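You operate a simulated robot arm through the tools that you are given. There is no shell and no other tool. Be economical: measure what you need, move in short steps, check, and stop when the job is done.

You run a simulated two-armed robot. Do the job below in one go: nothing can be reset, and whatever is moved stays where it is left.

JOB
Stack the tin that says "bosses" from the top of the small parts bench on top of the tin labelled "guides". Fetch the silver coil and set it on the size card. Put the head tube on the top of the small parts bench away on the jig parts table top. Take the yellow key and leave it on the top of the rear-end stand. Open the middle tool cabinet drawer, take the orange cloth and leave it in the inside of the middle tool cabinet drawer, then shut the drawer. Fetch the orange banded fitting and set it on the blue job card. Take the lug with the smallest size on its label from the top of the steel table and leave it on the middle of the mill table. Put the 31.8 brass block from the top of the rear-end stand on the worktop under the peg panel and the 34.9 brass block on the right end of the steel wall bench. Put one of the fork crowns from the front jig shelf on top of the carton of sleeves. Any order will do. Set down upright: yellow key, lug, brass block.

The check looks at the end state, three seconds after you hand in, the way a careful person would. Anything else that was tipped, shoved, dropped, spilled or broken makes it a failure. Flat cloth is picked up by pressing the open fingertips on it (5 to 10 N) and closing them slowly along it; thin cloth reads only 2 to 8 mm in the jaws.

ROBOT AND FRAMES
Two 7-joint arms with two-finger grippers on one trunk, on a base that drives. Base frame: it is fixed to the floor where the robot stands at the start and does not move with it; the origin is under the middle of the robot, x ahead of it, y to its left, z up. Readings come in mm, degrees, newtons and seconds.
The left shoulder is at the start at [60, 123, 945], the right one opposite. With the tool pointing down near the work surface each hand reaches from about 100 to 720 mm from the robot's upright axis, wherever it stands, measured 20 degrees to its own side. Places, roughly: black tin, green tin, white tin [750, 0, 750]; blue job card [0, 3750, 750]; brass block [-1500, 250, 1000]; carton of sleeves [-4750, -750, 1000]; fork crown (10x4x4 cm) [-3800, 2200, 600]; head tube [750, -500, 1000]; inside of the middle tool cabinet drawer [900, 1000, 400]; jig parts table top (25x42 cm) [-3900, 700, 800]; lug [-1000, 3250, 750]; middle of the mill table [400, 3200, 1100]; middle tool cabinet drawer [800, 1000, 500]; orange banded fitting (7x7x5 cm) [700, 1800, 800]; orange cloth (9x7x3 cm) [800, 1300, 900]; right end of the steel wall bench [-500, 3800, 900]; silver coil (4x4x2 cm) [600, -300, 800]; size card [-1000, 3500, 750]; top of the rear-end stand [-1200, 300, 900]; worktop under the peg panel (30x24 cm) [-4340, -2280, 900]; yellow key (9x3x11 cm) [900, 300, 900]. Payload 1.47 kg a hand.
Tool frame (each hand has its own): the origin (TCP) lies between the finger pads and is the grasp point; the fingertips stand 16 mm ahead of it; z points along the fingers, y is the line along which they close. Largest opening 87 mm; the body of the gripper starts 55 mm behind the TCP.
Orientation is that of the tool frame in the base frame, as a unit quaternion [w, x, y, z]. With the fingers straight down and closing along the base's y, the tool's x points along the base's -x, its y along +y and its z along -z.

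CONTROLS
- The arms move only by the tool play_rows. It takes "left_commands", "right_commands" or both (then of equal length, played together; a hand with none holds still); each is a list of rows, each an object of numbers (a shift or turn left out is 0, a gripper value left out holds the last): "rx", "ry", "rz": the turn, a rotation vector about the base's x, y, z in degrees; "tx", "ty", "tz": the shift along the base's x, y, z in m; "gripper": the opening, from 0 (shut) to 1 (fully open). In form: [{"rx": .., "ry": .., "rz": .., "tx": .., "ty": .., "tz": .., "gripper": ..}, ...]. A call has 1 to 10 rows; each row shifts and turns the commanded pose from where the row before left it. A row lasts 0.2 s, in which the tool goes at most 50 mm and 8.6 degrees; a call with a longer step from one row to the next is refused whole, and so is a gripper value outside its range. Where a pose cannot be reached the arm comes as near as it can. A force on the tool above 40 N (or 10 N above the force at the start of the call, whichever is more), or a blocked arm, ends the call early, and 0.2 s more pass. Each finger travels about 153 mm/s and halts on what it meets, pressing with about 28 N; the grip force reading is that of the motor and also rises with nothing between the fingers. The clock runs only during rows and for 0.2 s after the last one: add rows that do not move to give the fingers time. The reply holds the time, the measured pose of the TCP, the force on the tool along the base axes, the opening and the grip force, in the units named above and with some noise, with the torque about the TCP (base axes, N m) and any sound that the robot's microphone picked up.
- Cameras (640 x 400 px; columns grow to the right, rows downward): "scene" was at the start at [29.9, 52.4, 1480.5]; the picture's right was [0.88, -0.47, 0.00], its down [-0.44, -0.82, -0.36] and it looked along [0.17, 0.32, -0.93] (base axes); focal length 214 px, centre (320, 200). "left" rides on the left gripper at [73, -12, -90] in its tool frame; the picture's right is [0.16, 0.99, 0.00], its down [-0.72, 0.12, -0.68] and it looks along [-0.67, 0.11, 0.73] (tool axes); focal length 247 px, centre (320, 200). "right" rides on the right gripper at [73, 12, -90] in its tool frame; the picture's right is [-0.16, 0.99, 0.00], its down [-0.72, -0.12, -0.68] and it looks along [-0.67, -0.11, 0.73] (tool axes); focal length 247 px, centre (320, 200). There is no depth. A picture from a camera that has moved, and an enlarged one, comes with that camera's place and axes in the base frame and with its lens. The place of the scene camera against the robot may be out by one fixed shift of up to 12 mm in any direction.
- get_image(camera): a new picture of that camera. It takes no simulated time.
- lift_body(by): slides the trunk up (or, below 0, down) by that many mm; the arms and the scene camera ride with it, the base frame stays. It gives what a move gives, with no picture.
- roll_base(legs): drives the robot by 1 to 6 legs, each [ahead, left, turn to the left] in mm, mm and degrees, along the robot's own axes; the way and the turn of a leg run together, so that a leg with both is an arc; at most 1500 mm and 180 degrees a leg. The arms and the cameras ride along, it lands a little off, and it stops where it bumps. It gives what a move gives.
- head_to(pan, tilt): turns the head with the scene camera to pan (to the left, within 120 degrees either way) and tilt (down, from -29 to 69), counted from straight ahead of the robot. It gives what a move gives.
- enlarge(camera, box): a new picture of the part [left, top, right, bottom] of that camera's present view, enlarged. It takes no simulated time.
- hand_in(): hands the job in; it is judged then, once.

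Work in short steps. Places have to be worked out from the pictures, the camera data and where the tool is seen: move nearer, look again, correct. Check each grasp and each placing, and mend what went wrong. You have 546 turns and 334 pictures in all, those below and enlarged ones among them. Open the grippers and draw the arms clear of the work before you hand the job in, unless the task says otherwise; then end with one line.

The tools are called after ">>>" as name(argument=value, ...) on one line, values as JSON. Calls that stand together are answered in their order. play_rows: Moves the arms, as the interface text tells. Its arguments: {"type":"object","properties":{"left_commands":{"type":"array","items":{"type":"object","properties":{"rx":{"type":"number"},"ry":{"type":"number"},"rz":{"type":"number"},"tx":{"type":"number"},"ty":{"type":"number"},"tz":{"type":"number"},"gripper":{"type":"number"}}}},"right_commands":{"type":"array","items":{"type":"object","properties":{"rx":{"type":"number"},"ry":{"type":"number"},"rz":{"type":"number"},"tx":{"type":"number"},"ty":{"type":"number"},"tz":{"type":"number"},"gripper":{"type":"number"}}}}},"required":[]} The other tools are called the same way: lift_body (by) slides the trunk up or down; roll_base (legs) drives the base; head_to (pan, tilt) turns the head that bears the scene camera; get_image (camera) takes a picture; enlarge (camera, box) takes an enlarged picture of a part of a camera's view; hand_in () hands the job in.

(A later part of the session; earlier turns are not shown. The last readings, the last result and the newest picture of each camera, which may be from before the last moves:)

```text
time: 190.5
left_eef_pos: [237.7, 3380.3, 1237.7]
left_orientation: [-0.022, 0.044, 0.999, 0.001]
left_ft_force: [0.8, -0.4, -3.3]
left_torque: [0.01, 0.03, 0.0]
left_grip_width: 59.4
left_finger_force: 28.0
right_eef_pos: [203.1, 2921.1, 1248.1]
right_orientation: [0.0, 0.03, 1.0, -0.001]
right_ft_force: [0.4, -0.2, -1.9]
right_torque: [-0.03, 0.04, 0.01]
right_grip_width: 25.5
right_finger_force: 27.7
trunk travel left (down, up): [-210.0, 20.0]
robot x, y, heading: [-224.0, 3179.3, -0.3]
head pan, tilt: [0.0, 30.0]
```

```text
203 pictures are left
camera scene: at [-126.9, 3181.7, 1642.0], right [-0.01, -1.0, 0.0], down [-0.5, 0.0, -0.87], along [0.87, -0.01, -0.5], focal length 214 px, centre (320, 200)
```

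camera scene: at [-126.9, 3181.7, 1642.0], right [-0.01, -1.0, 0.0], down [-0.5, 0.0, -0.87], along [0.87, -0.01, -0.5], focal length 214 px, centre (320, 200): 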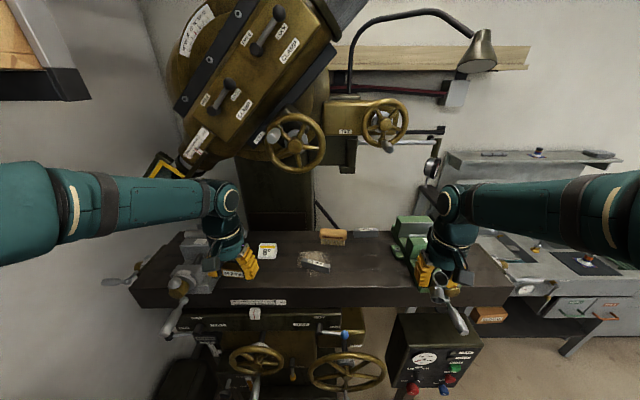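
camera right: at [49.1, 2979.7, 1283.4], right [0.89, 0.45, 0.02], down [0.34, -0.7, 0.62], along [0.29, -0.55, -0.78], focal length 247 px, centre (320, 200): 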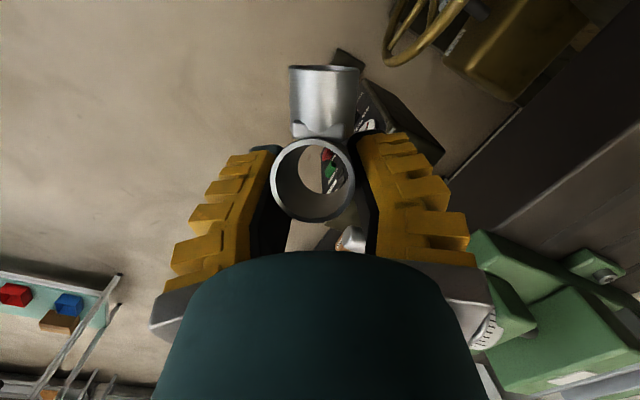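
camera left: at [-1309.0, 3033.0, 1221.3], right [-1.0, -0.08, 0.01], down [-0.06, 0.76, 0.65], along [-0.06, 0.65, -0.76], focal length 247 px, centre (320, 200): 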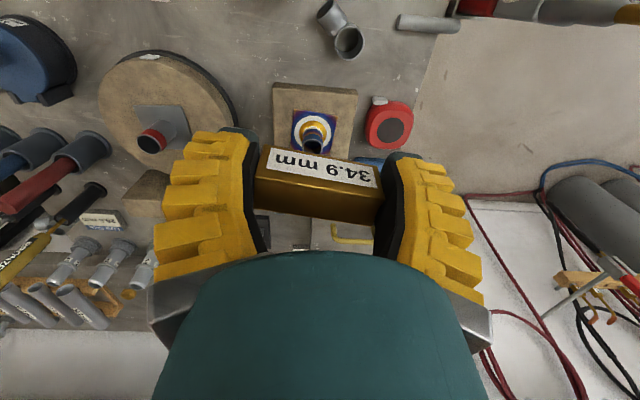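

I move the right hand over (390,3075).

>>> play_rows(right_commands=[{"tx": 0.03, "ty": 0.026}, {"tx": 0.031, "ty": 0.026}, {"tx": 0.031, "ty": 0.026}, {"tx": 0.031, "ty": 0.026}, {"tx": 0.031, "ty": 0.025}, {"tx": 0.031, "ty": 0.025}, {}])

>>> get_image(camera="right")

>>> enlarge(camera="scene", box=[260, 180, 420, 280])

```text
time: 192.1
left_eef_pos: [237.1, 3379.6, 1238.5]
left_orientation: [-0.022, 0.045, 0.999, 0.002]
left_ft_force: [-0.8, -0.3, -3.0]
left_torque: [-0.01, 0.01, -0.01]
left_grip_width: 59.2
left_finger_force: 27.9
right_eef_pos: [387.6, 3072.5, 1250.7]
right_orientation: [-0.001, 0.03, 1.0, 0.001]
right_ft_force: [-0.2, -0.1, -1.2]
right_torque: [0.0, -0.01, -0.01]
right_grip_width: 26.0
right_finger_force: 28.1
trunk travel left (down, up): [-210.0, 20.0]
robot x, y, heading: [-220.2, 3179.5, -0.3]
head pan, tilt: [0.0, 30.0]
```

```text
202 pictures are left
camera right: at [313.6, 3088.9, 1340.1], right [0.22, 0.98, 0.0], down [0.71, -0.16, 0.68], along [0.66, -0.15, -0.73], focal length 247 px, centre (320, 200)
```

right: 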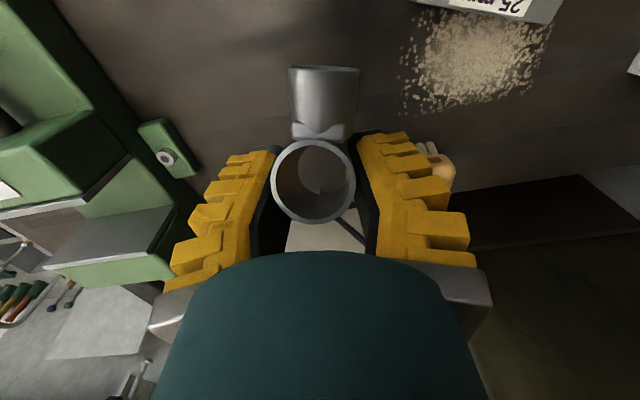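

```text
4.00 times, centred on (340, 230) of scene
camera zoom: at [-128.6, 3181.0, 1642.1], right [-0.01, -1.0, 0.0], down [-0.5, 0.0, -0.87], along [0.87, -0.01, -0.5], focal length 858 px, centre (240, 80)
```

zoom: 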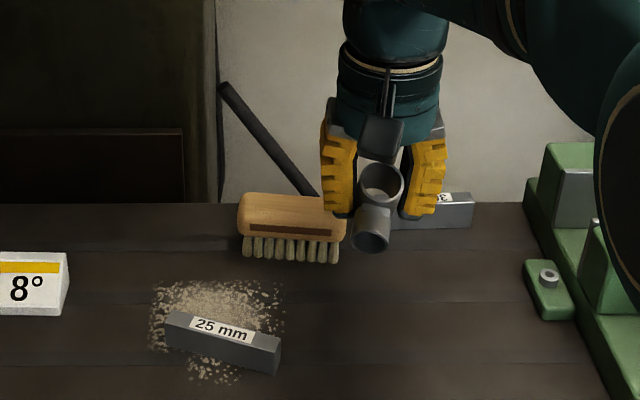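

I lower the lug to the table slowly.

>>> play_rows(right_commands=[{"tz": -0.04}, {"tz": -0.03}, {"tz": -0.02}, {"tz": -0.006}, {"tz": -0.005}, {"tz": -0.005}, {"tz": -0.005}, {}])

>>> enlarge(camera="scene", box=[260, 180, 420, 280])

```text
time: 193.9
left_eef_pos: [235.8, 3381.6, 1238.7]
left_orientation: [-0.022, 0.045, 0.999, 0.002]
left_ft_force: [0.3, -0.1, -2.5]
left_torque: [0.0, 0.04, 0.01]
left_grip_width: 59.3
left_finger_force: 27.7
right_eef_pos: [389.4, 3075.1, 1139.6]
right_orientation: [0.002, 0.03, 1.0, 0.0]
right_ft_force: [4.1, 3.5, 22.4]
right_torque: [0.1, 0.18, -0.09]
right_grip_width: 27.5
right_finger_force: 27.6
trunk travel left (down, up): [-210.0, 20.0]
robot x, y, heading: [-224.7, 3180.4, -0.4]
head pan, tilt: [0.0, 30.0]
```

```text
4.00 times, centred on (340, 230) of scene
camera zoom: at [-129.1, 3182.7, 1642.2], right [-0.01, -1.0, 0.0], down [-0.5, 0.0, -0.87], along [0.87, -0.01, -0.5], focal length 858 px, centre (240, 80)
```

zoom: 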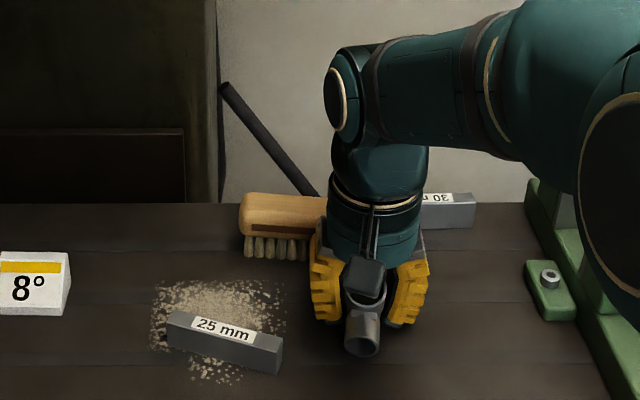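

Contact at 1140 (table ≈1104). I ease off, open, and look at the resting lug.

>>> play_rows(right_commands=[{"tz": 0.003}, {"gripper": 0.5}, {"gripper": 0.65}, {}, {"tz": 0.03}, {"tz": 0.04}, {"tz": 0.03}, {}])

>>> get_image(camera="right")

>>> enlarge(camera="scene", box=[300, 200, 400, 262])

```text
time: 195.7
left_eef_pos: [237.6, 3382.1, 1238.3]
left_orientation: [-0.022, 0.045, 0.999, 0.002]
left_ft_force: [-0.2, 0.5, -2.0]
left_torque: [0.01, 0.04, 0.01]
left_grip_width: 59.4
left_finger_force: 28.1
right_eef_pos: [391.1, 3074.1, 1239.8]
right_orientation: [0.0, 0.03, 1.0, -0.001]
right_ft_force: [-0.9, -0.1, -0.3]
right_torque: [0.01, 0.02, 0.0]
right_grip_width: 61.3
right_finger_force: 3.5
trunk travel left (down, up): [-210.0, 20.0]
robot x, y, heading: [-218.5, 3179.6, -0.4]
head pan, tilt: [0.0, 30.0]
```

```text
199 pictures are left
camera right: at [316.8, 3089.3, 1329.8], right [0.22, 0.98, 0.0], down [0.72, -0.16, 0.68], along [0.66, -0.15, -0.73], focal length 247 px, centre (320, 200)
```

right: 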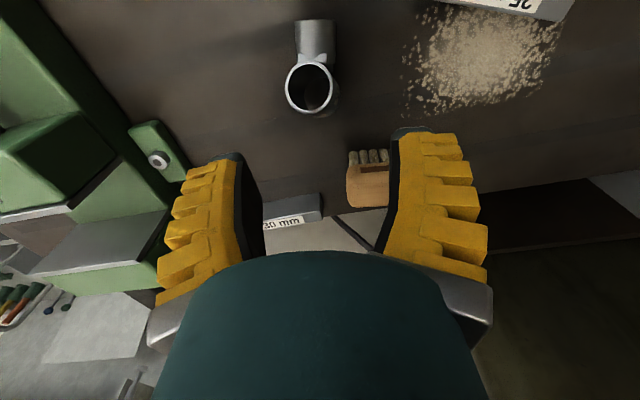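

```text
6.40 times, centred on (350, 231) of scene
camera zoom: at [-127.3, 3181.7, 1641.9], right [-0.01, -1.0, 0.0], down [-0.5, 0.0, -0.87], along [0.87, -0.01, -0.5], focal length 1373 px, centre (128, 2)
```

zoom: 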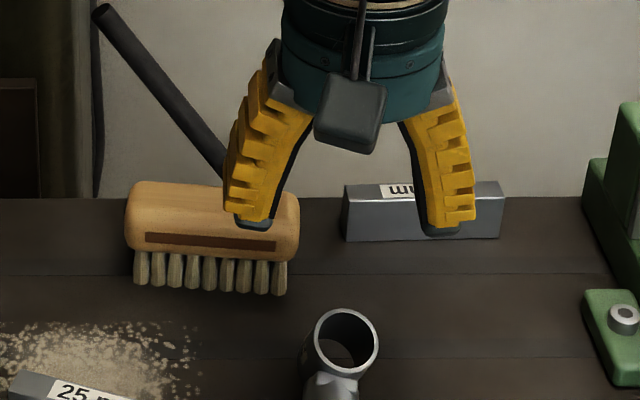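

The lug rests tilted ~31° toward the robot with its branch along (-0.93,+0.36). I turn the hand -17°, tilt it 31° to match, at a standoff above along the tube axis.

>>> play_rows(right_commands=[{"rz": -8.5, "tx": -0.01, "ty": 0.001}, {"rz": -8.5, "tx": -0.01, "ty": 0.001}, {"rx": -2.8, "ry": -7.2, "tx": -0.01, "ty": 0.001}, {"rx": -2.8, "ry": -7.2, "tx": -0.01, "ty": 0.001}, {"rx": -2.8, "ry": -7.2, "tx": -0.005, "ty": 0.001}, {"rx": -2.8, "ry": -7.2}, {"tz": -0.035}, {}])

>>> get_image(camera="right")

>>> enlarge(camera="scene", box=[300, 190, 420, 265])

```text
time: 197.5
left_eef_pos: [236.2, 3380.6, 1238.7]
left_orientation: [-0.022, 0.044, 0.999, 0.001]
left_ft_force: [0.9, 0.2, -3.1]
left_torque: [0.01, -0.01, 0.0]
left_grip_width: 59.3
left_finger_force: 28.1
right_eef_pos: [342.6, 3078.3, 1204.7]
right_orientation: [0.262, 0.171, 0.948, -0.052]
right_ft_force: [0.3, -0.5, -0.1]
right_torque: [-0.01, -0.02, 0.01]
right_grip_width: 61.6
right_finger_force: 3.3
trunk travel left (down, up): [-210.0, 20.0]
robot x, y, heading: [-223.7, 3182.0, -0.4]
head pan, tilt: [0.0, 30.0]
```

```text
197 pictures are left
camera right: at [244.3, 3127.7, 1244.0], right [0.47, 0.88, 0.07], down [0.22, -0.2, 0.96], along [0.85, -0.44, -0.28], focal length 247 px, centre (320, 200)
```

right: 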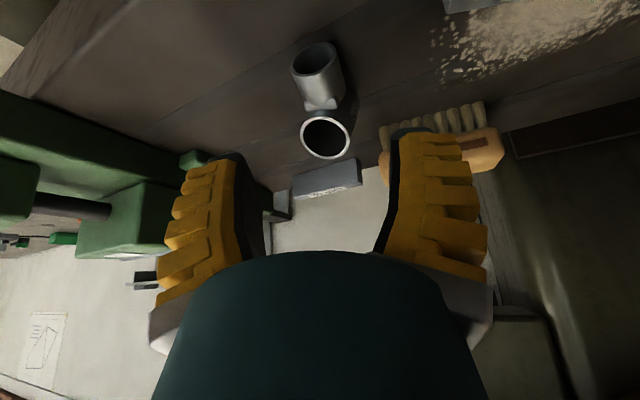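

```text
5.33 times, centred on (360, 228) of scene
camera zoom: at [-128.7, 3181.5, 1642.1], right [-0.01, -1.0, 0.0], down [-0.5, 0.0, -0.87], along [0.87, -0.01, -0.5], focal length 1144 px, centre (107, 53)
```

zoom: 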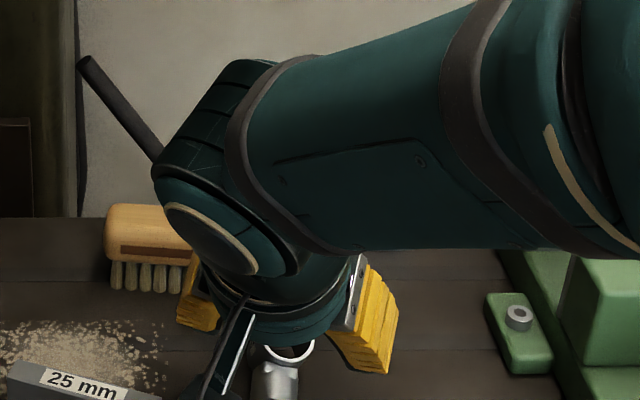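

Ring centre at (369,3070,1163), well aligned with the tool axis. I advance 63 mm along it and close.

>>> play_rows(right_commands=[{"tx": 0.011, "ty": -0.004, "tz": -0.018}, {"tx": 0.011, "ty": -0.004, "tz": -0.018}, {"tx": 0.01, "ty": -0.003, "tz": -0.018}, {}])

>>> get_image(camera="right")

```text
time: 198.5
left_eef_pos: [237.0, 3380.4, 1238.3]
left_orientation: [-0.021, 0.045, 0.999, 0.002]
left_ft_force: [0.6, 0.3, -3.4]
left_torque: [-0.01, 0.03, -0.01]
left_grip_width: 59.0
left_finger_force: 27.9
right_eef_pos: [375.1, 3068.8, 1151.4]
right_orientation: [0.263, 0.171, 0.948, -0.051]
right_ft_force: [-0.4, 0.0, -1.0]
right_torque: [-0.01, -0.04, 0.03]
right_grip_width: 61.5
right_finger_force: 3.8
trunk travel left (down, up): [-210.0, 20.0]
robot x, y, heading: [-225.0, 3181.4, -0.4]
head pan, tilt: [0.0, 30.0]
```

```text
195 pictures are left
camera right: at [276.2, 3117.6, 1190.8], right [0.47, 0.88, 0.07], down [0.22, -0.2, 0.96], along [0.85, -0.44, -0.28], focal length 247 px, centre (320, 200)
```

right: 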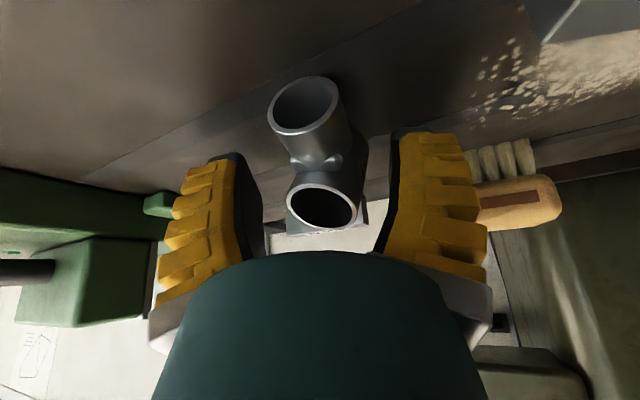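

The tube sits squarely between the fingers. I close.

>>> play_rows(right_commands=[{"gripper": 0.5}, {"gripper": 0.35}, {"gripper": 0.2}, {"gripper": 0.0}, {}, {}])

>>> get_image(camera="right")

```text
time: 199.9
left_eef_pos: [237.1, 3380.4, 1238.3]
left_orientation: [-0.021, 0.045, 0.999, 0.002]
left_ft_force: [-0.1, 0.2, -2.9]
left_torque: [0.03, 0.05, 0.0]
left_grip_width: 59.0
left_finger_force: 28.3
right_eef_pos: [373.4, 3069.5, 1151.5]
right_orientation: [0.262, 0.171, 0.948, -0.052]
right_ft_force: [0.1, 0.2, 6.3]
right_torque: [0.07, 0.15, 0.02]
right_grip_width: 26.4
right_finger_force: 28.3
trunk travel left (down, up): [-210.0, 20.0]
robot x, y, heading: [-222.5, 3179.0, -0.4]
head pan, tilt: [0.0, 30.0]
```

```text
194 pictures are left
camera right: at [276.2, 3118.0, 1191.2], right [0.47, 0.88, 0.07], down [0.22, -0.2, 0.96], along [0.85, -0.44, -0.28], focal length 247 px, centre (320, 200)
```

right: 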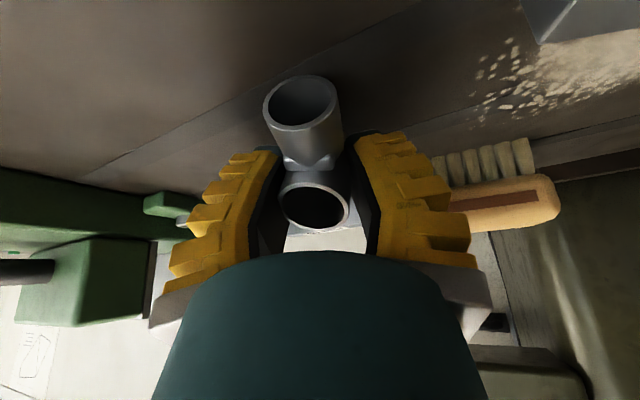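

Gripped. I lift 60 mm and rotate the hand back to vertical.

>>> play_rows(right_commands=[{"tz": 0.02}, {"tz": 0.03}, {"tz": 0.02}, {"rx": 2.8, "ry": 7.2}, {"rx": 2.8, "ry": 7.2}, {"rx": 2.8, "ry": 7.2}, {"rx": 2.8, "ry": 7.2}, {}])

>>> enlarge(camera="scene", box=[290, 170, 410, 245])

>>> get_image(camera="right")

```text
time: 201.7
left_eef_pos: [236.0, 3381.5, 1238.7]
left_orientation: [-0.021, 0.044, 0.999, 0.002]
left_ft_force: [-0.3, 0.2, -3.3]
left_torque: [-0.01, -0.03, 0.01]
left_grip_width: 59.0
left_finger_force: 27.8
right_eef_pos: [373.4, 3069.4, 1222.3]
right_orientation: [-0.001, 0.177, 0.984, -0.001]
right_ft_force: [-0.7, -0.3, -1.4]
right_torque: [-0.04, -0.06, 0.03]
right_grip_width: 24.8
right_finger_force: 28.0
trunk travel left (down, up): [-210.0, 20.0]
robot x, y, heading: [-220.5, 3177.9, -0.1]
head pan, tilt: [0.0, 30.0]
```

```text
5.33 times, centred on (350, 208) of scene
camera zoom: at [-128.3, 3181.9, 1642.0], right [-0.01, -1.0, 0.0], down [-0.5, 0.0, -0.87], along [0.87, -0.01, -0.5], focal length 1144 px, centre (160, 160)
```

zoom: 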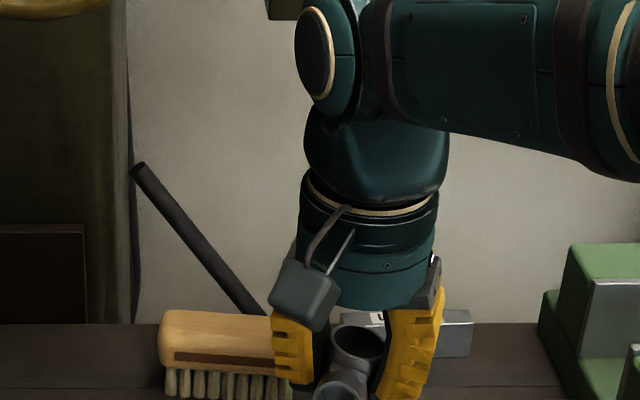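

```text
192 pictures are left
camera right: at [308.3, 3105.2, 1311.5], right [0.49, 0.87, 0.0], down [0.64, -0.36, 0.68], along [0.59, -0.33, -0.73], focal length 247 px, centre (320, 200)
```

right: 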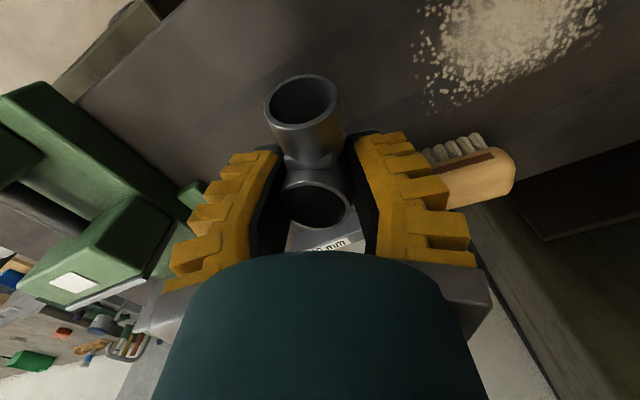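

The ring ellipse says the lug is now vertical. I lower it onto the table.

>>> play_rows(right_commands=[{"tz": -0.04}, {"tz": -0.025}, {"tz": -0.008}, {"tz": -0.004}, {"tz": -0.004}, {"tz": -0.003}, {}])

>>> enlarge(camera="scene", box=[300, 190, 420, 265])

```text
time: 203.3
left_eef_pos: [235.9, 3381.8, 1239.4]
left_orientation: [-0.021, 0.044, 0.999, 0.002]
left_ft_force: [0.0, -0.1, -2.2]
left_torque: [-0.04, 0.02, 0.0]
left_grip_width: 59.2
left_finger_force: 28.1
right_eef_pos: [374.0, 3069.5, 1140.3]
right_orientation: [0.003, 0.177, 0.984, 0.0]
right_ft_force: [1.2, 5.9, 22.6]
right_torque: [0.02, -0.02, -0.02]
right_grip_width: 27.3
right_finger_force: 28.3
trunk travel left (down, up): [-210.0, 20.0]
robot x, y, heading: [-221.3, 3181.2, -0.1]
head pan, tilt: [0.0, 30.0]
```

```text
5.33 times, centred on (360, 228) of scene
camera zoom: at [-129.5, 3183.0, 1642.2], right [-0.01, -1.0, 0.0], down [-0.5, 0.0, -0.87], along [0.87, -0.01, -0.5], focal length 1144 px, centre (107, 53)
```

zoom: 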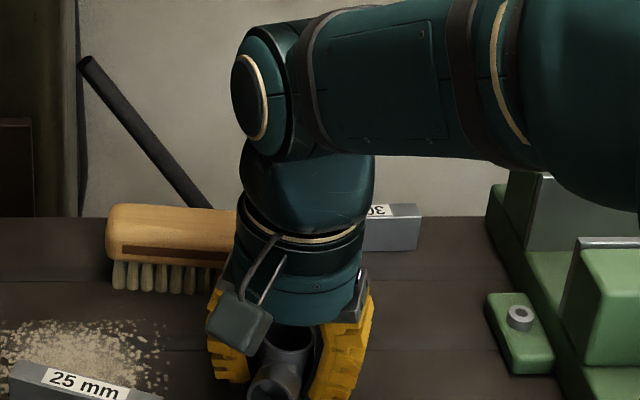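

Flat contact (22 N, no torque). I ease, open and rise.

>>> play_rows(right_commands=[{"tz": 0.002}, {"gripper": 0.45}, {"gripper": 0.65}, {}, {"tz": 0.03}, {"tz": 0.04}, {"tz": 0.04}, {}])

>>> get_image(camera="right")

>>> enlarge(camera="scene", box=[300, 190, 420, 265])

```text
time: 205.1
left_eef_pos: [235.9, 3380.8, 1237.9]
left_orientation: [-0.022, 0.045, 0.999, 0.002]
left_ft_force: [0.3, 0.4, -3.7]
left_torque: [0.0, 0.03, 0.02]
left_grip_width: 59.1
left_finger_force: 28.2
right_eef_pos: [374.3, 3069.2, 1248.3]
right_orientation: [-0.001, 0.178, 0.984, -0.001]
right_ft_force: [0.6, 0.5, 0.4]
right_torque: [0.02, -0.01, 0.03]
right_grip_width: 61.5
right_finger_force: 4.3
trunk travel left (down, up): [-210.0, 20.0]
robot x, y, heading: [-218.3, 3180.6, -0.3]
head pan, tilt: [0.0, 30.0]
```

```text
190 pictures are left
camera right: at [308.9, 3105.8, 1338.8], right [0.49, 0.87, 0.0], down [0.64, -0.36, 0.68], along [0.59, -0.34, -0.73], focal length 247 px, centre (320, 200)
```

right: 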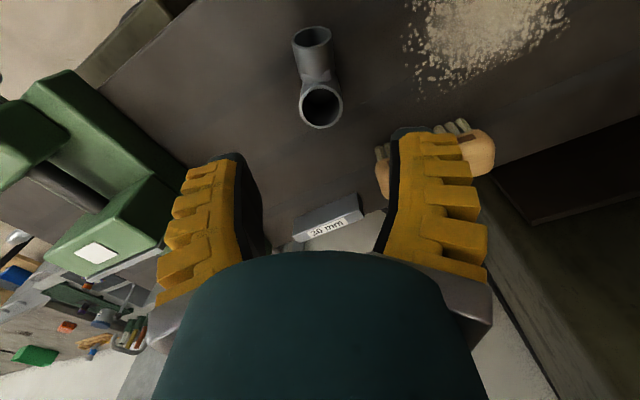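

```text
5.33 times, centred on (360, 228) of scene
camera zoom: at [-127.2, 3181.5, 1641.9], right [-0.01, -1.0, 0.0], down [-0.5, 0.0, -0.87], along [0.87, -0.01, -0.5], focal length 1144 px, centre (107, 53)
```

zoom: 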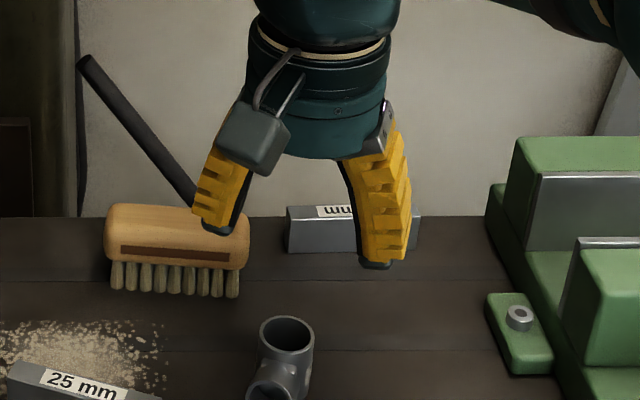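

The lug stands upright. It is ~110 mm off the table's centre (~3190), so I regrip it and shift it 45 mm closer to the middle, still clear of the gauge bar.

>>> play_rows(right_commands=[{"tz": -0.04}, {"tz": -0.04}, {"tz": -0.027}, {}, {"gripper": 0.4}, {"gripper": 0.2}, {"gripper": 0.0}, {}, {}])

>>> play_rows(right_commands=[{"tz": 0.01}, {"tz": 0.015}, {"ty": 0.022, "tx": 0.005}, {"ty": 0.023, "tx": 0.005}, {}])

>>> get_image(camera="right")

>>> enlarge(camera="scene", box=[280, 190, 400, 265])

```text
time: 207.1
left_eef_pos: [236.8, 3381.7, 1239.2]
left_orientation: [-0.023, 0.044, 0.999, 0.002]
left_ft_force: [-0.9, -0.6, -3.6]
left_torque: [-0.01, 0.04, 0.0]
left_grip_width: 59.0
left_finger_force: 27.2
right_eef_pos: [376.5, 3070.2, 1139.9]
right_orientation: [0.001, 0.177, 0.984, 0.0]
right_ft_force: [-1.0, 0.7, 7.7]
right_torque: [0.03, 0.19, -0.02]
right_grip_width: 24.3
right_finger_force: 28.2
trunk travel left (down, up): [-210.0, 20.0]
robot x, y, heading: [-224.6, 3179.8, -0.5]
head pan, tilt: [0.0, 30.0]
```

```text
time: 208.3
left_eef_pos: [236.4, 3380.7, 1238.5]
left_orientation: [-0.022, 0.044, 0.999, 0.002]
left_ft_force: [0.1, 0.2, -2.5]
left_torque: [0.04, 0.02, 0.03]
left_grip_width: 59.4
left_finger_force: 28.1
right_eef_pos: [387.3, 3113.0, 1168.1]
right_orientation: [0.0, 0.178, 0.984, -0.001]
right_ft_force: [-0.2, -1.2, -0.5]
right_torque: [0.01, -0.05, -0.01]
right_grip_width: 21.5
right_finger_force: 28.1
trunk travel left (down, up): [-210.0, 20.0]
robot x, y, heading: [-224.7, 3175.2, -0.6]
head pan, tilt: [0.0, 30.0]
```

```text
188 pictures are left
camera right: at [321.2, 3149.0, 1258.4], right [0.49, 0.87, 0.0], down [0.64, -0.36, 0.68], along [0.59, -0.34, -0.73], focal length 247 px, centre (320, 200)
```

right: 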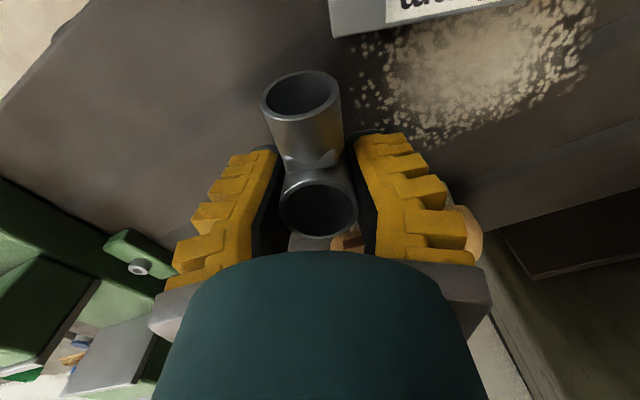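

```text
5.33 times, centred on (340, 228) of scene
camera zoom: at [-127.5, 3181.2, 1642.0], right [-0.01, -1.0, 0.0], down [-0.5, 0.0, -0.87], along [0.87, -0.01, -0.5], focal length 1144 px, centre (213, 53)
```

zoom: 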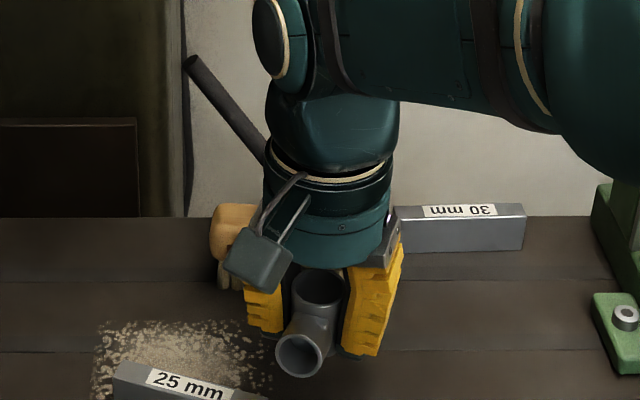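

Still vertical. I lower it right away and release.

>>> play_rows(right_commands=[{"tz": -0.015}, {"tz": -0.007}, {"tz": -0.004}, {"tz": -0.003}, {}])

```text
time: 209.5
left_eef_pos: [237.0, 3380.8, 1239.4]
left_orientation: [-0.022, 0.045, 0.999, 0.002]
left_ft_force: [-0.1, -0.2, -2.7]
left_torque: [-0.02, 0.04, -0.01]
left_grip_width: 59.2
left_finger_force: 27.8
right_eef_pos: [386.4, 3112.6, 1139.4]
right_orientation: [0.001, 0.178, 0.984, -0.001]
right_ft_force: [-1.2, 1.2, 9.9]
right_torque: [0.07, 0.2, 0.02]
right_grip_width: 24.5
right_finger_force: 28.3
trunk travel left (down, up): [-210.0, 20.0]
robot x, y, heading: [-219.3, 3181.5, -0.4]
head pan, tilt: [0.0, 30.0]
```

>>> play_rows(right_commands=[{"tz": -0.002}, {"gripper": 0.45}, {"gripper": 0.6}, {}, {"tz": 0.03}, {"tz": 0.04}, {"tz": 0.04}, {}])

>>> get_image(camera="right")

>>> enlarge(camera="scene", box=[280, 190, 400, 265])

```text
time: 211.3
left_eef_pos: [236.3, 3380.9, 1238.1]
left_orientation: [-0.021, 0.045, 0.999, 0.002]
left_ft_force: [0.5, 0.6, -2.7]
left_torque: [-0.01, 0.03, -0.03]
left_grip_width: 58.9
left_finger_force: 28.1
right_eef_pos: [385.6, 3114.3, 1245.5]
right_orientation: [-0.001, 0.177, 0.984, 0.0]
right_ft_force: [0.8, 0.0, -0.6]
right_torque: [0.01, -0.03, -0.02]
right_grip_width: 57.3
right_finger_force: 3.8
trunk travel left (down, up): [-210.0, 20.0]
robot x, y, heading: [-222.3, 3178.0, -0.2]
head pan, tilt: [0.0, 30.0]
```

```text
186 pictures are left
camera right: at [319.5, 3150.4, 1334.9], right [0.49, 0.87, 0.0], down [0.64, -0.36, 0.68], along [0.59, -0.34, -0.73], focal length 247 px, centre (320, 200)
```

right: 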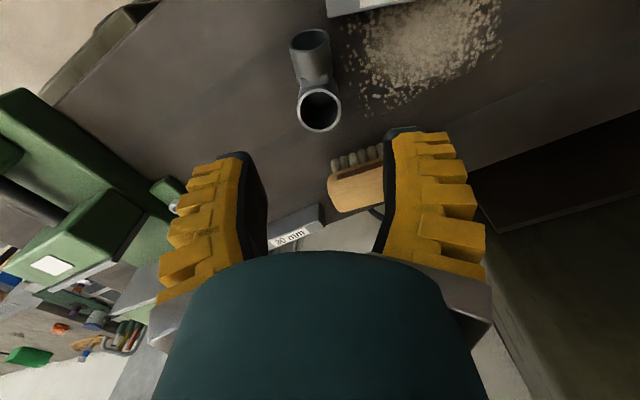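

```text
5.33 times, centred on (340, 228) of scene
camera zoom: at [-127.2, 3181.7, 1641.9], right [-0.01, -1.0, 0.0], down [-0.5, 0.0, -0.87], along [0.87, -0.01, -0.5], focal length 1144 px, centre (213, 53)
```

zoom: 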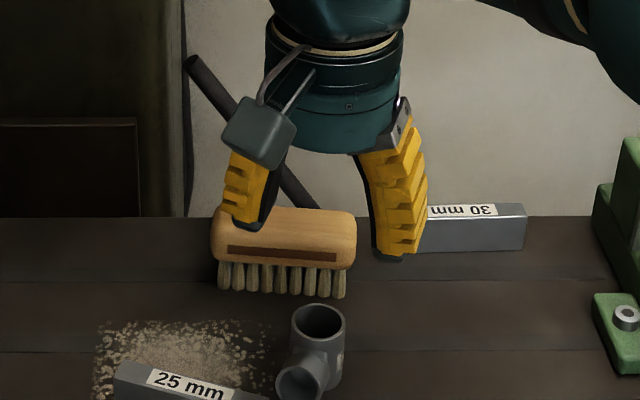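

Lug placed upright near the middle. I withdraw the right hand, back off, and turn to the wall bench.

>>> play_rows(right_commands=[{"tx": -0.045, "ty": -0.02}, {"tx": -0.045, "ty": -0.02}, {"tx": -0.045, "ty": -0.02}, {"tx": -0.045, "ty": -0.02}, {"tx": -0.04, "ty": -0.02}, {}])

>>> roll_base(legs=[[-100, -80, 0], [0, 0, 90]])

>>> head_to(pan=0, tilt=48)

>>> get_image(camera="scene")

```text
time: 212.7
left_eef_pos: [238.6, 3381.1, 1238.1]
left_orientation: [-0.024, 0.044, 0.999, 0.001]
left_ft_force: [0.5, 0.0, -2.8]
left_torque: [-0.03, 0.03, 0.04]
left_grip_width: 59.0
left_finger_force: 28.1
right_eef_pos: [164.8, 3015.9, 1246.7]
right_orientation: [-0.001, 0.177, 0.984, 0.0]
right_ft_force: [-0.8, 0.0, 0.9]
right_torque: [-0.03, 0.04, 0.02]
right_grip_width: 57.2
right_finger_force: 3.4
trunk travel left (down, up): [-210.0, 20.0]
robot x, y, heading: [-225.2, 3179.2, -0.6]
head pan, tilt: [0.0, 30.0]
```

```text
time: 217.9
left_eef_pos: [-529.3, 3555.4, 1237.7]
left_orientation: [-0.017, -0.678, 0.735, -0.013]
left_ft_force: [-0.2, -0.5, -2.8]
left_torque: [-0.02, 0.02, -0.02]
left_grip_width: 59.3
left_finger_force: 28.2
right_eef_pos: [-163.3, 3486.2, 1247.5]
right_orientation: [0.0, -0.574, 0.819, -0.001]
right_ft_force: [-0.8, 1.0, -0.1]
right_torque: [-0.04, -0.04, 0.06]
right_grip_width: 57.4
right_finger_force: 4.2
trunk travel left (down, up): [-210.0, 20.0]
robot x, y, heading: [-322.4, 3097.5, 90.0]
head pan, tilt: [0.0, 30.0]
```

```text
time: 218.7
left_eef_pos: [-528.1, 3556.5, 1237.4]
left_orientation: [-0.017, -0.677, 0.736, -0.014]
left_ft_force: [-0.8, 0.0, -3.3]
left_torque: [-0.03, -0.04, -0.02]
left_grip_width: 59.1
left_finger_force: 28.6
right_eef_pos: [-162.6, 3487.2, 1247.6]
right_orientation: [0.0, -0.573, 0.82, 0.0]
right_ft_force: [0.1, 0.6, -0.8]
right_torque: [-0.01, -0.01, -0.01]
right_grip_width: 57.4
right_finger_force: 3.4
trunk travel left (down, up): [-210.0, 20.0]
robot x, y, heading: [-322.6, 3099.2, 89.8]
head pan, tilt: [0.0, 48.0]
```

```text
184 pictures are left
camera scene: at [-330.9, 3191.0, 1615.2], right [1.0, 0.0, 0.0], down [0.0, -0.74, -0.67], along [0.0, 0.67, -0.74], focal length 214 px, centre (320, 200)
```

scene: 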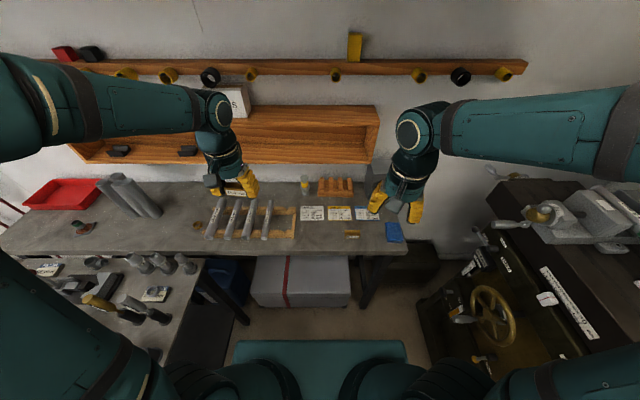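

I move the right hand out to the right and the left slightly back, then shift the base so the left hand can reach the spot.

>>> play_rows(right_commands=[{"tx": 0.037, "ty": -0.012}, {"tx": 0.037, "ty": -0.012}, {"tx": 0.037, "ty": -0.012}, {"tx": 0.037, "ty": -0.012}, {"tx": 0.035, "ty": -0.012}, {}], left_commands=[{"ty": -0.025}, {"ty": -0.025}, {"tx": 0.02, "ty": -0.01}, {"tx": 0.03}, {"tx": 0.03}, {}])

>>> roll_base(legs=[[80, -80, 0]])

>>> enlarge(camera="scene", box=[220, 160, 400, 275])

>>> get_image(camera="left")

```text
time: 220.1
left_eef_pos: [-450.1, 3496.3, 1237.0]
left_orientation: [-0.017, -0.677, 0.735, -0.014]
left_ft_force: [0.5, -0.6, -3.5]
left_torque: [0.0, 0.01, 0.01]
left_grip_width: 59.0
left_finger_force: 28.2
right_eef_pos: [21.6, 3428.0, 1250.3]
right_orientation: [0.001, -0.573, 0.819, -0.001]
right_ft_force: [-0.2, 0.8, -0.7]
right_torque: [0.02, -0.02, 0.0]
right_grip_width: 57.2
right_finger_force: 2.8
trunk travel left (down, up): [-210.0, 20.0]
robot x, y, heading: [-323.0, 3099.0, 89.9]
head pan, tilt: [0.0, 48.0]
```

```text
time: 221.5
left_eef_pos: [-369.6, 3573.7, 1239.0]
left_orientation: [-0.017, -0.679, 0.734, -0.014]
left_ft_force: [-0.3, -0.7, -2.7]
left_torque: [-0.02, -0.02, -0.01]
left_grip_width: 59.1
left_finger_force: 27.9
right_eef_pos: [99.6, 3507.6, 1249.3]
right_orientation: [0.0, -0.576, 0.817, -0.001]
right_ft_force: [0.8, 1.1, -0.2]
right_torque: [-0.02, 0.05, 0.01]
right_grip_width: 57.5
right_finger_force: 4.1
trunk travel left (down, up): [-210.0, 20.0]
robot x, y, heading: [-244.7, 3172.8, 90.2]
head pan, tilt: [0.0, 48.0]
```

```text
3.48 times, centred on (310, 218) of scene
camera zoom: at [-250.4, 3269.6, 1615.1], right [1.0, 0.01, 0.0], down [0.0, -0.74, -0.67], along [0.0, 0.67, -0.74], focal length 746 px, centre (355, 139)
```

zoom: 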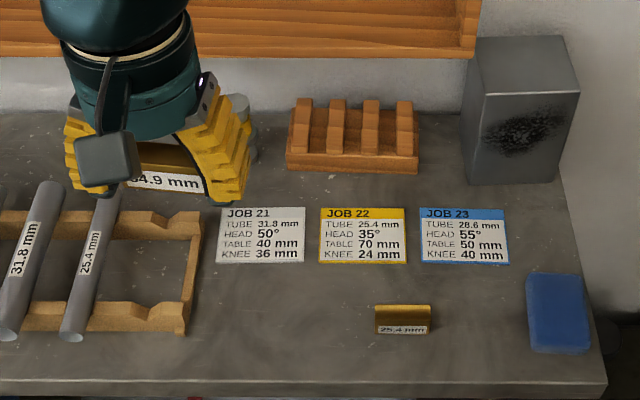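

```text
182 pictures are left
camera left: at [-363.2, 3503.7, 1330.6], right [-1.0, -0.08, 0.01], down [-0.06, 0.76, 0.65], along [-0.06, 0.64, -0.76], focal length 247 px, centre (320, 200)
```

left: 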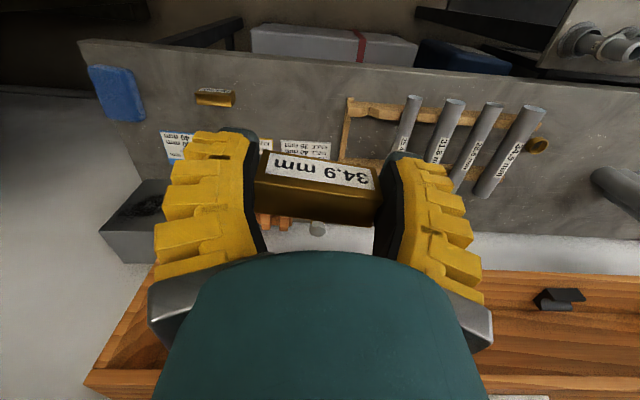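

The gap between the 25.4 block and sponge centres at about (-127,3653). I carry the block there while turning +90° so the fingers close along y.

>>> play_rows(left_commands=[{"rz": 8.5, "tx": 0.024, "ty": 0.004}, {"rz": 8.5, "tx": 0.024, "ty": 0.004}, {"rz": 8.5, "tx": 0.024, "ty": 0.004}, {"rz": 8.5, "tx": 0.024, "ty": 0.004}, {"rz": 8.5, "tx": 0.024, "ty": 0.008}, {"rz": 8.5, "tx": 0.024, "ty": 0.01}, {"rz": 8.5, "tx": 0.024, "ty": 0.01}, {"rz": 8.5, "tx": 0.024, "ty": 0.01, "tz": -0.02}, {"rz": 8.5, "tx": 0.024, "ty": 0.012, "tz": -0.03}, {"rz": 8.5, "tx": 0.024, "ty": 0.012, "tz": -0.03}])

>>> get_image(camera="left")

>>> get_image(camera="scene")

```text
time: 223.7
left_eef_pos: [-130.8, 3652.1, 1159.7]
left_orientation: [0.003, 0.996, -0.081, 0.022]
left_ft_force: [-0.9, -0.9, -2.3]
left_torque: [-0.01, 0.0, -0.02]
left_grip_width: 59.1
left_finger_force: 28.5
right_eef_pos: [101.0, 3508.2, 1248.7]
right_orientation: [-0.001, -0.576, 0.818, 0.0]
right_ft_force: [0.4, -0.1, 0.4]
right_torque: [0.0, 0.01, -0.04]
right_grip_width: 57.2
right_finger_force: 4.1
trunk travel left (down, up): [-210.0, 20.0]
robot x, y, heading: [-244.1, 3179.1, 90.2]
head pan, tilt: [0.0, 48.0]
```

```text
181 pictures are left
camera left: at [-61.8, 3651.8, 1251.1], right [0.0, -1.0, 0.01], down [-0.76, 0.01, 0.65], along [-0.65, -0.01, -0.76], focal length 247 px, centre (320, 200)
```

left: 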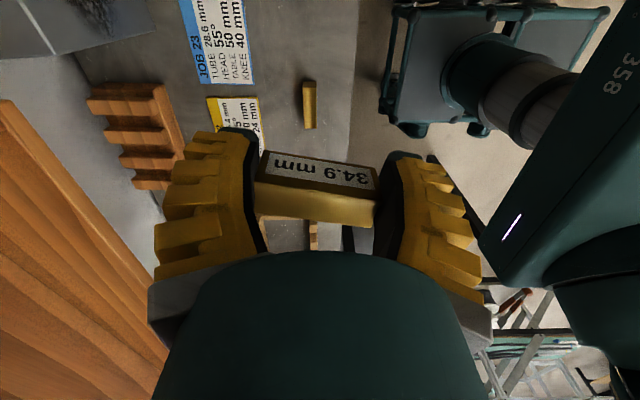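

```text
180 pictures are left
camera scene: at [-249.6, 3269.5, 1615.1], right [1.0, 0.01, 0.0], down [0.0, -0.74, -0.67], along [0.0, 0.67, -0.74], focal length 214 px, centre (320, 200)
```

scene: 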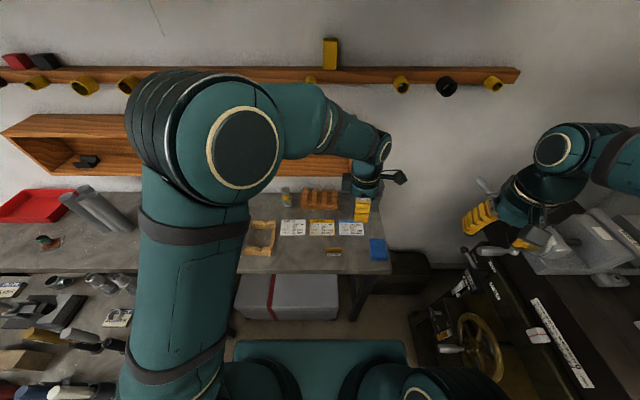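

I level the tool (2.5°), shift +8 mm in x, and descend to ~985.

>>> play_rows(left_commands=[{"ry": 2.5, "rx": 0.5, "tx": 0.008, "tz": -0.03}, {"tz": -0.04}, {"tz": -0.04}, {"tz": -0.04}, {"tz": -0.025}, {}])

>>> get_image(camera="left")

>>> enlarge(camera="scene", box=[300, 180, 420, 275])

```text
time: 225.1
left_eef_pos: [-122.2, 3654.0, 986.1]
left_orientation: [0.0, 0.997, -0.082, -0.001]
left_ft_force: [-0.2, 0.3, -2.5]
left_torque: [-0.02, -0.01, 0.01]
left_grip_width: 59.3
left_finger_force: 27.9
right_eef_pos: [100.0, 3507.7, 1250.1]
right_orientation: [0.0, -0.575, 0.818, -0.001]
right_ft_force: [-0.5, -0.4, -0.1]
right_torque: [0.03, -0.01, 0.03]
right_grip_width: 57.4
right_finger_force: 3.9
trunk travel left (down, up): [-210.0, 20.0]
robot x, y, heading: [-240.2, 3174.5, 90.7]
head pan, tilt: [0.0, 48.0]
```

```text
179 pictures are left
camera left: at [-50.4, 3653.1, 1074.8], right [0.0, -1.0, 0.0], down [-0.73, 0.0, 0.68], along [-0.68, 0.0, -0.73], focal length 247 px, centre (320, 200)
```

left: 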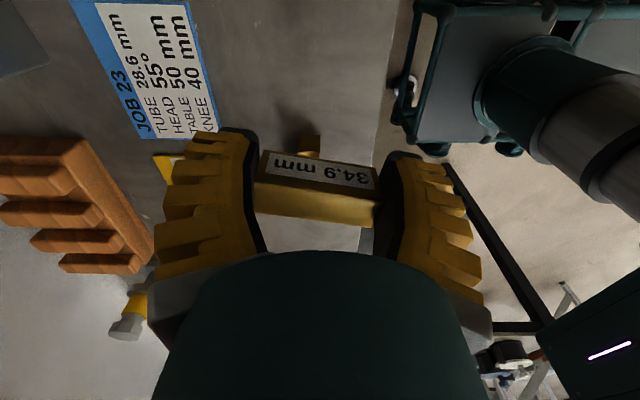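

```text
4.21 times, centred on (360, 228) of scene
camera zoom: at [-250.9, 3268.7, 1615.2], right [1.0, 0.01, 0.0], down [0.0, -0.74, -0.67], along [0.0, 0.67, -0.74], focal length 903 px, centre (152, 84)
```

zoom: 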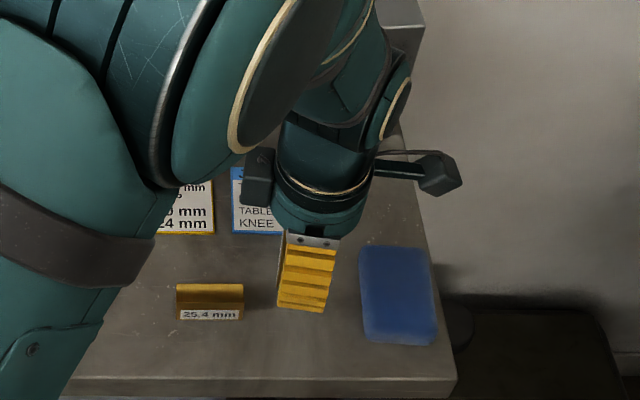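

Good alignment. I lower to contact.

>>> play_rows(left_commands=[{"tz": -0.03}, {"tz": -0.015}, {"tz": -0.005}, {"tz": -0.004}, {"tz": -0.004}, {"tz": -0.004}, {}])

```text
time: 226.7
left_eef_pos: [-123.3, 3651.3, 923.4]
left_orientation: [0.0, 0.997, -0.082, 0.0]
left_ft_force: [0.1, -0.6, -3.5]
left_torque: [0.02, -0.05, -0.04]
left_grip_width: 59.1
left_finger_force: 28.4
right_eef_pos: [99.9, 3507.8, 1249.7]
right_orientation: [0.001, -0.576, 0.817, -0.001]
right_ft_force: [0.4, 0.4, -0.5]
right_torque: [0.02, 0.01, 0.01]
right_grip_width: 57.6
right_finger_force: 3.7
trunk travel left (down, up): [-210.0, 20.0]
robot x, y, heading: [-244.9, 3180.0, 90.3]
head pan, tilt: [0.0, 48.0]
```

>>> play_rows(left_commands=[{"tz": -0.006}, {"tz": -0.005}, {"tz": -0.004}, {"tz": -0.004}, {"tz": -0.003}, {}])

>>> enlarge(camera="scene", box=[300, 180, 420, 275])

```text
time: 228.1
left_eef_pos: [-121.5, 3652.1, 901.2]
left_orientation: [0.0, 0.997, -0.082, -0.001]
left_ft_force: [-0.4, -0.3, -2.8]
left_torque: [0.04, -0.01, 0.01]
left_grip_width: 58.9
left_finger_force: 28.1
right_eef_pos: [100.4, 3507.8, 1251.1]
right_orientation: [0.0, -0.576, 0.818, -0.002]
right_ft_force: [-0.7, 0.3, 0.1]
right_torque: [0.0, 0.0, 0.01]
right_grip_width: 57.3
right_finger_force: 3.9
trunk travel left (down, up): [-210.0, 20.0]
robot x, y, heading: [-242.2, 3177.2, 90.3]
head pan, tilt: [0.0, 48.0]
```

```text
4.21 times, centred on (360, 228) of scene
camera zoom: at [-250.9, 3268.9, 1615.2], right [1.0, 0.01, 0.0], down [0.0, -0.74, -0.67], along [0.0, 0.67, -0.74], focal length 903 px, centre (152, 84)
```

zoom: 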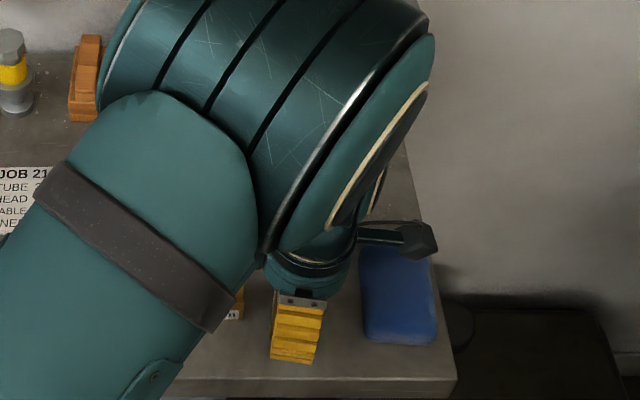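

The bench is lower than thought (~850). I shift (+6,+22) mm to stay centred and clear of the edge, then continue down.

>>> play_rows(left_commands=[{"tx": 0.006, "ty": 0.022}, {"tz": -0.01}, {"tz": -0.006}, {"tz": -0.005}, {"tz": -0.004}, {"tz": -0.004}, {"tz": -0.003}, {}])

>>> get_image(camera="left")

```text
time: 229.6
left_eef_pos: [-115.9, 3673.8, 873.4]
left_orientation: [-0.001, 0.997, -0.082, 0.0]
left_ft_force: [-3.5, -9.5, 22.2]
left_torque: [-0.78, 0.31, -0.01]
left_grip_width: 60.2
left_finger_force: 28.3
right_eef_pos: [99.7, 3505.9, 1250.7]
right_orientation: [0.002, -0.576, 0.817, 0.0]
right_ft_force: [-0.4, 0.5, -0.8]
right_torque: [-0.01, 0.04, 0.02]
right_grip_width: 57.4
right_finger_force: 4.0
trunk travel left (down, up): [-210.0, 20.0]
robot x, y, heading: [-244.8, 3178.0, 90.4]
head pan, tilt: [0.0, 48.0]
stopped in row 7 (left hand): the force on the tool passed its limit at 43 N (the readings are from after the stop); the commanded pose is now the measured one
```

```text
176 pictures are left
camera left: at [-41.9, 3672.7, 963.3], right [-0.01, -1.0, 0.0], down [-0.73, 0.0, 0.68], along [-0.68, 0.01, -0.73], focal length 247 px, centre (320, 200)
```

left: 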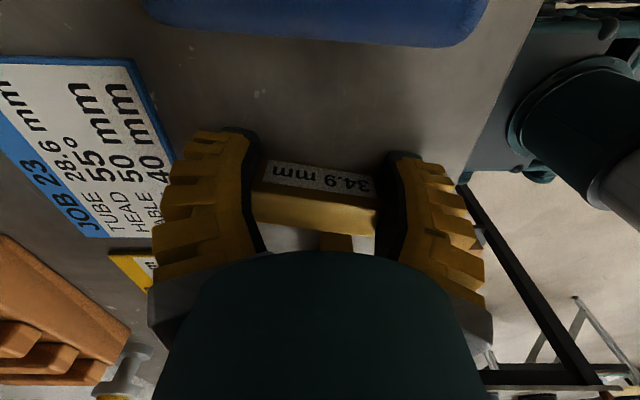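

Contact on the front end first. I ease 1 mm and open; the block will settle flat.

>>> play_rows(left_commands=[{"tz": 0.001}, {}])

>>> play_rows(left_commands=[{"gripper": 0.75}, {"gripper": 0.85}, {}, {"tz": 0.03}, {"tz": 0.04}, {"tz": 0.04}, {}])

>>> get_image(camera="left")

```text
time: 230.2
left_eef_pos: [-115.1, 3674.0, 874.4]
left_orientation: [-0.003, 0.997, -0.082, 0.001]
left_ft_force: [-4.5, -8.6, 18.3]
left_torque: [-0.81, 0.23, -0.06]
left_grip_width: 59.9
left_finger_force: 28.0
right_eef_pos: [99.4, 3505.5, 1250.7]
right_orientation: [0.001, -0.575, 0.818, 0.0]
right_ft_force: [-0.5, -0.1, 0.1]
right_torque: [-0.01, 0.02, 0.01]
right_grip_width: 57.4
right_finger_force: 3.2
trunk travel left (down, up): [-210.0, 20.0]
robot x, y, heading: [-247.2, 3178.2, 90.5]
head pan, tilt: [0.0, 48.0]
```

```text
time: 231.8
left_eef_pos: [-115.1, 3674.8, 982.5]
left_orientation: [-0.001, 0.997, -0.081, 0.001]
left_ft_force: [0.4, 0.0, -0.3]
left_torque: [0.01, 0.02, -0.02]
left_grip_width: 76.9
left_finger_force: 1.8
right_eef_pos: [100.9, 3508.2, 1250.3]
right_orientation: [0.0, -0.576, 0.818, -0.001]
right_ft_force: [-0.2, 0.0, -0.3]
right_torque: [0.0, -0.01, -0.02]
right_grip_width: 57.3
right_finger_force: 4.1
trunk travel left (down, up): [-210.0, 20.0]
robot x, y, heading: [-243.6, 3176.1, 90.7]
head pan, tilt: [0.0, 48.0]
```

```text
175 pictures are left
camera left: at [-42.1, 3672.7, 1071.6], right [-0.01, -1.0, 0.0], down [-0.73, 0.0, 0.68], along [-0.68, 0.01, -0.73], focal length 247 px, centre (320, 200)
```

left: 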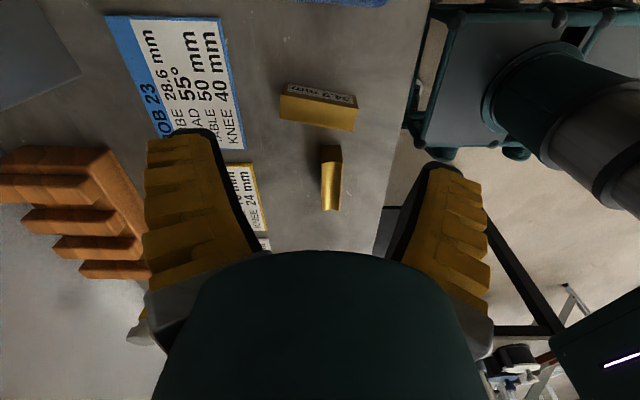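

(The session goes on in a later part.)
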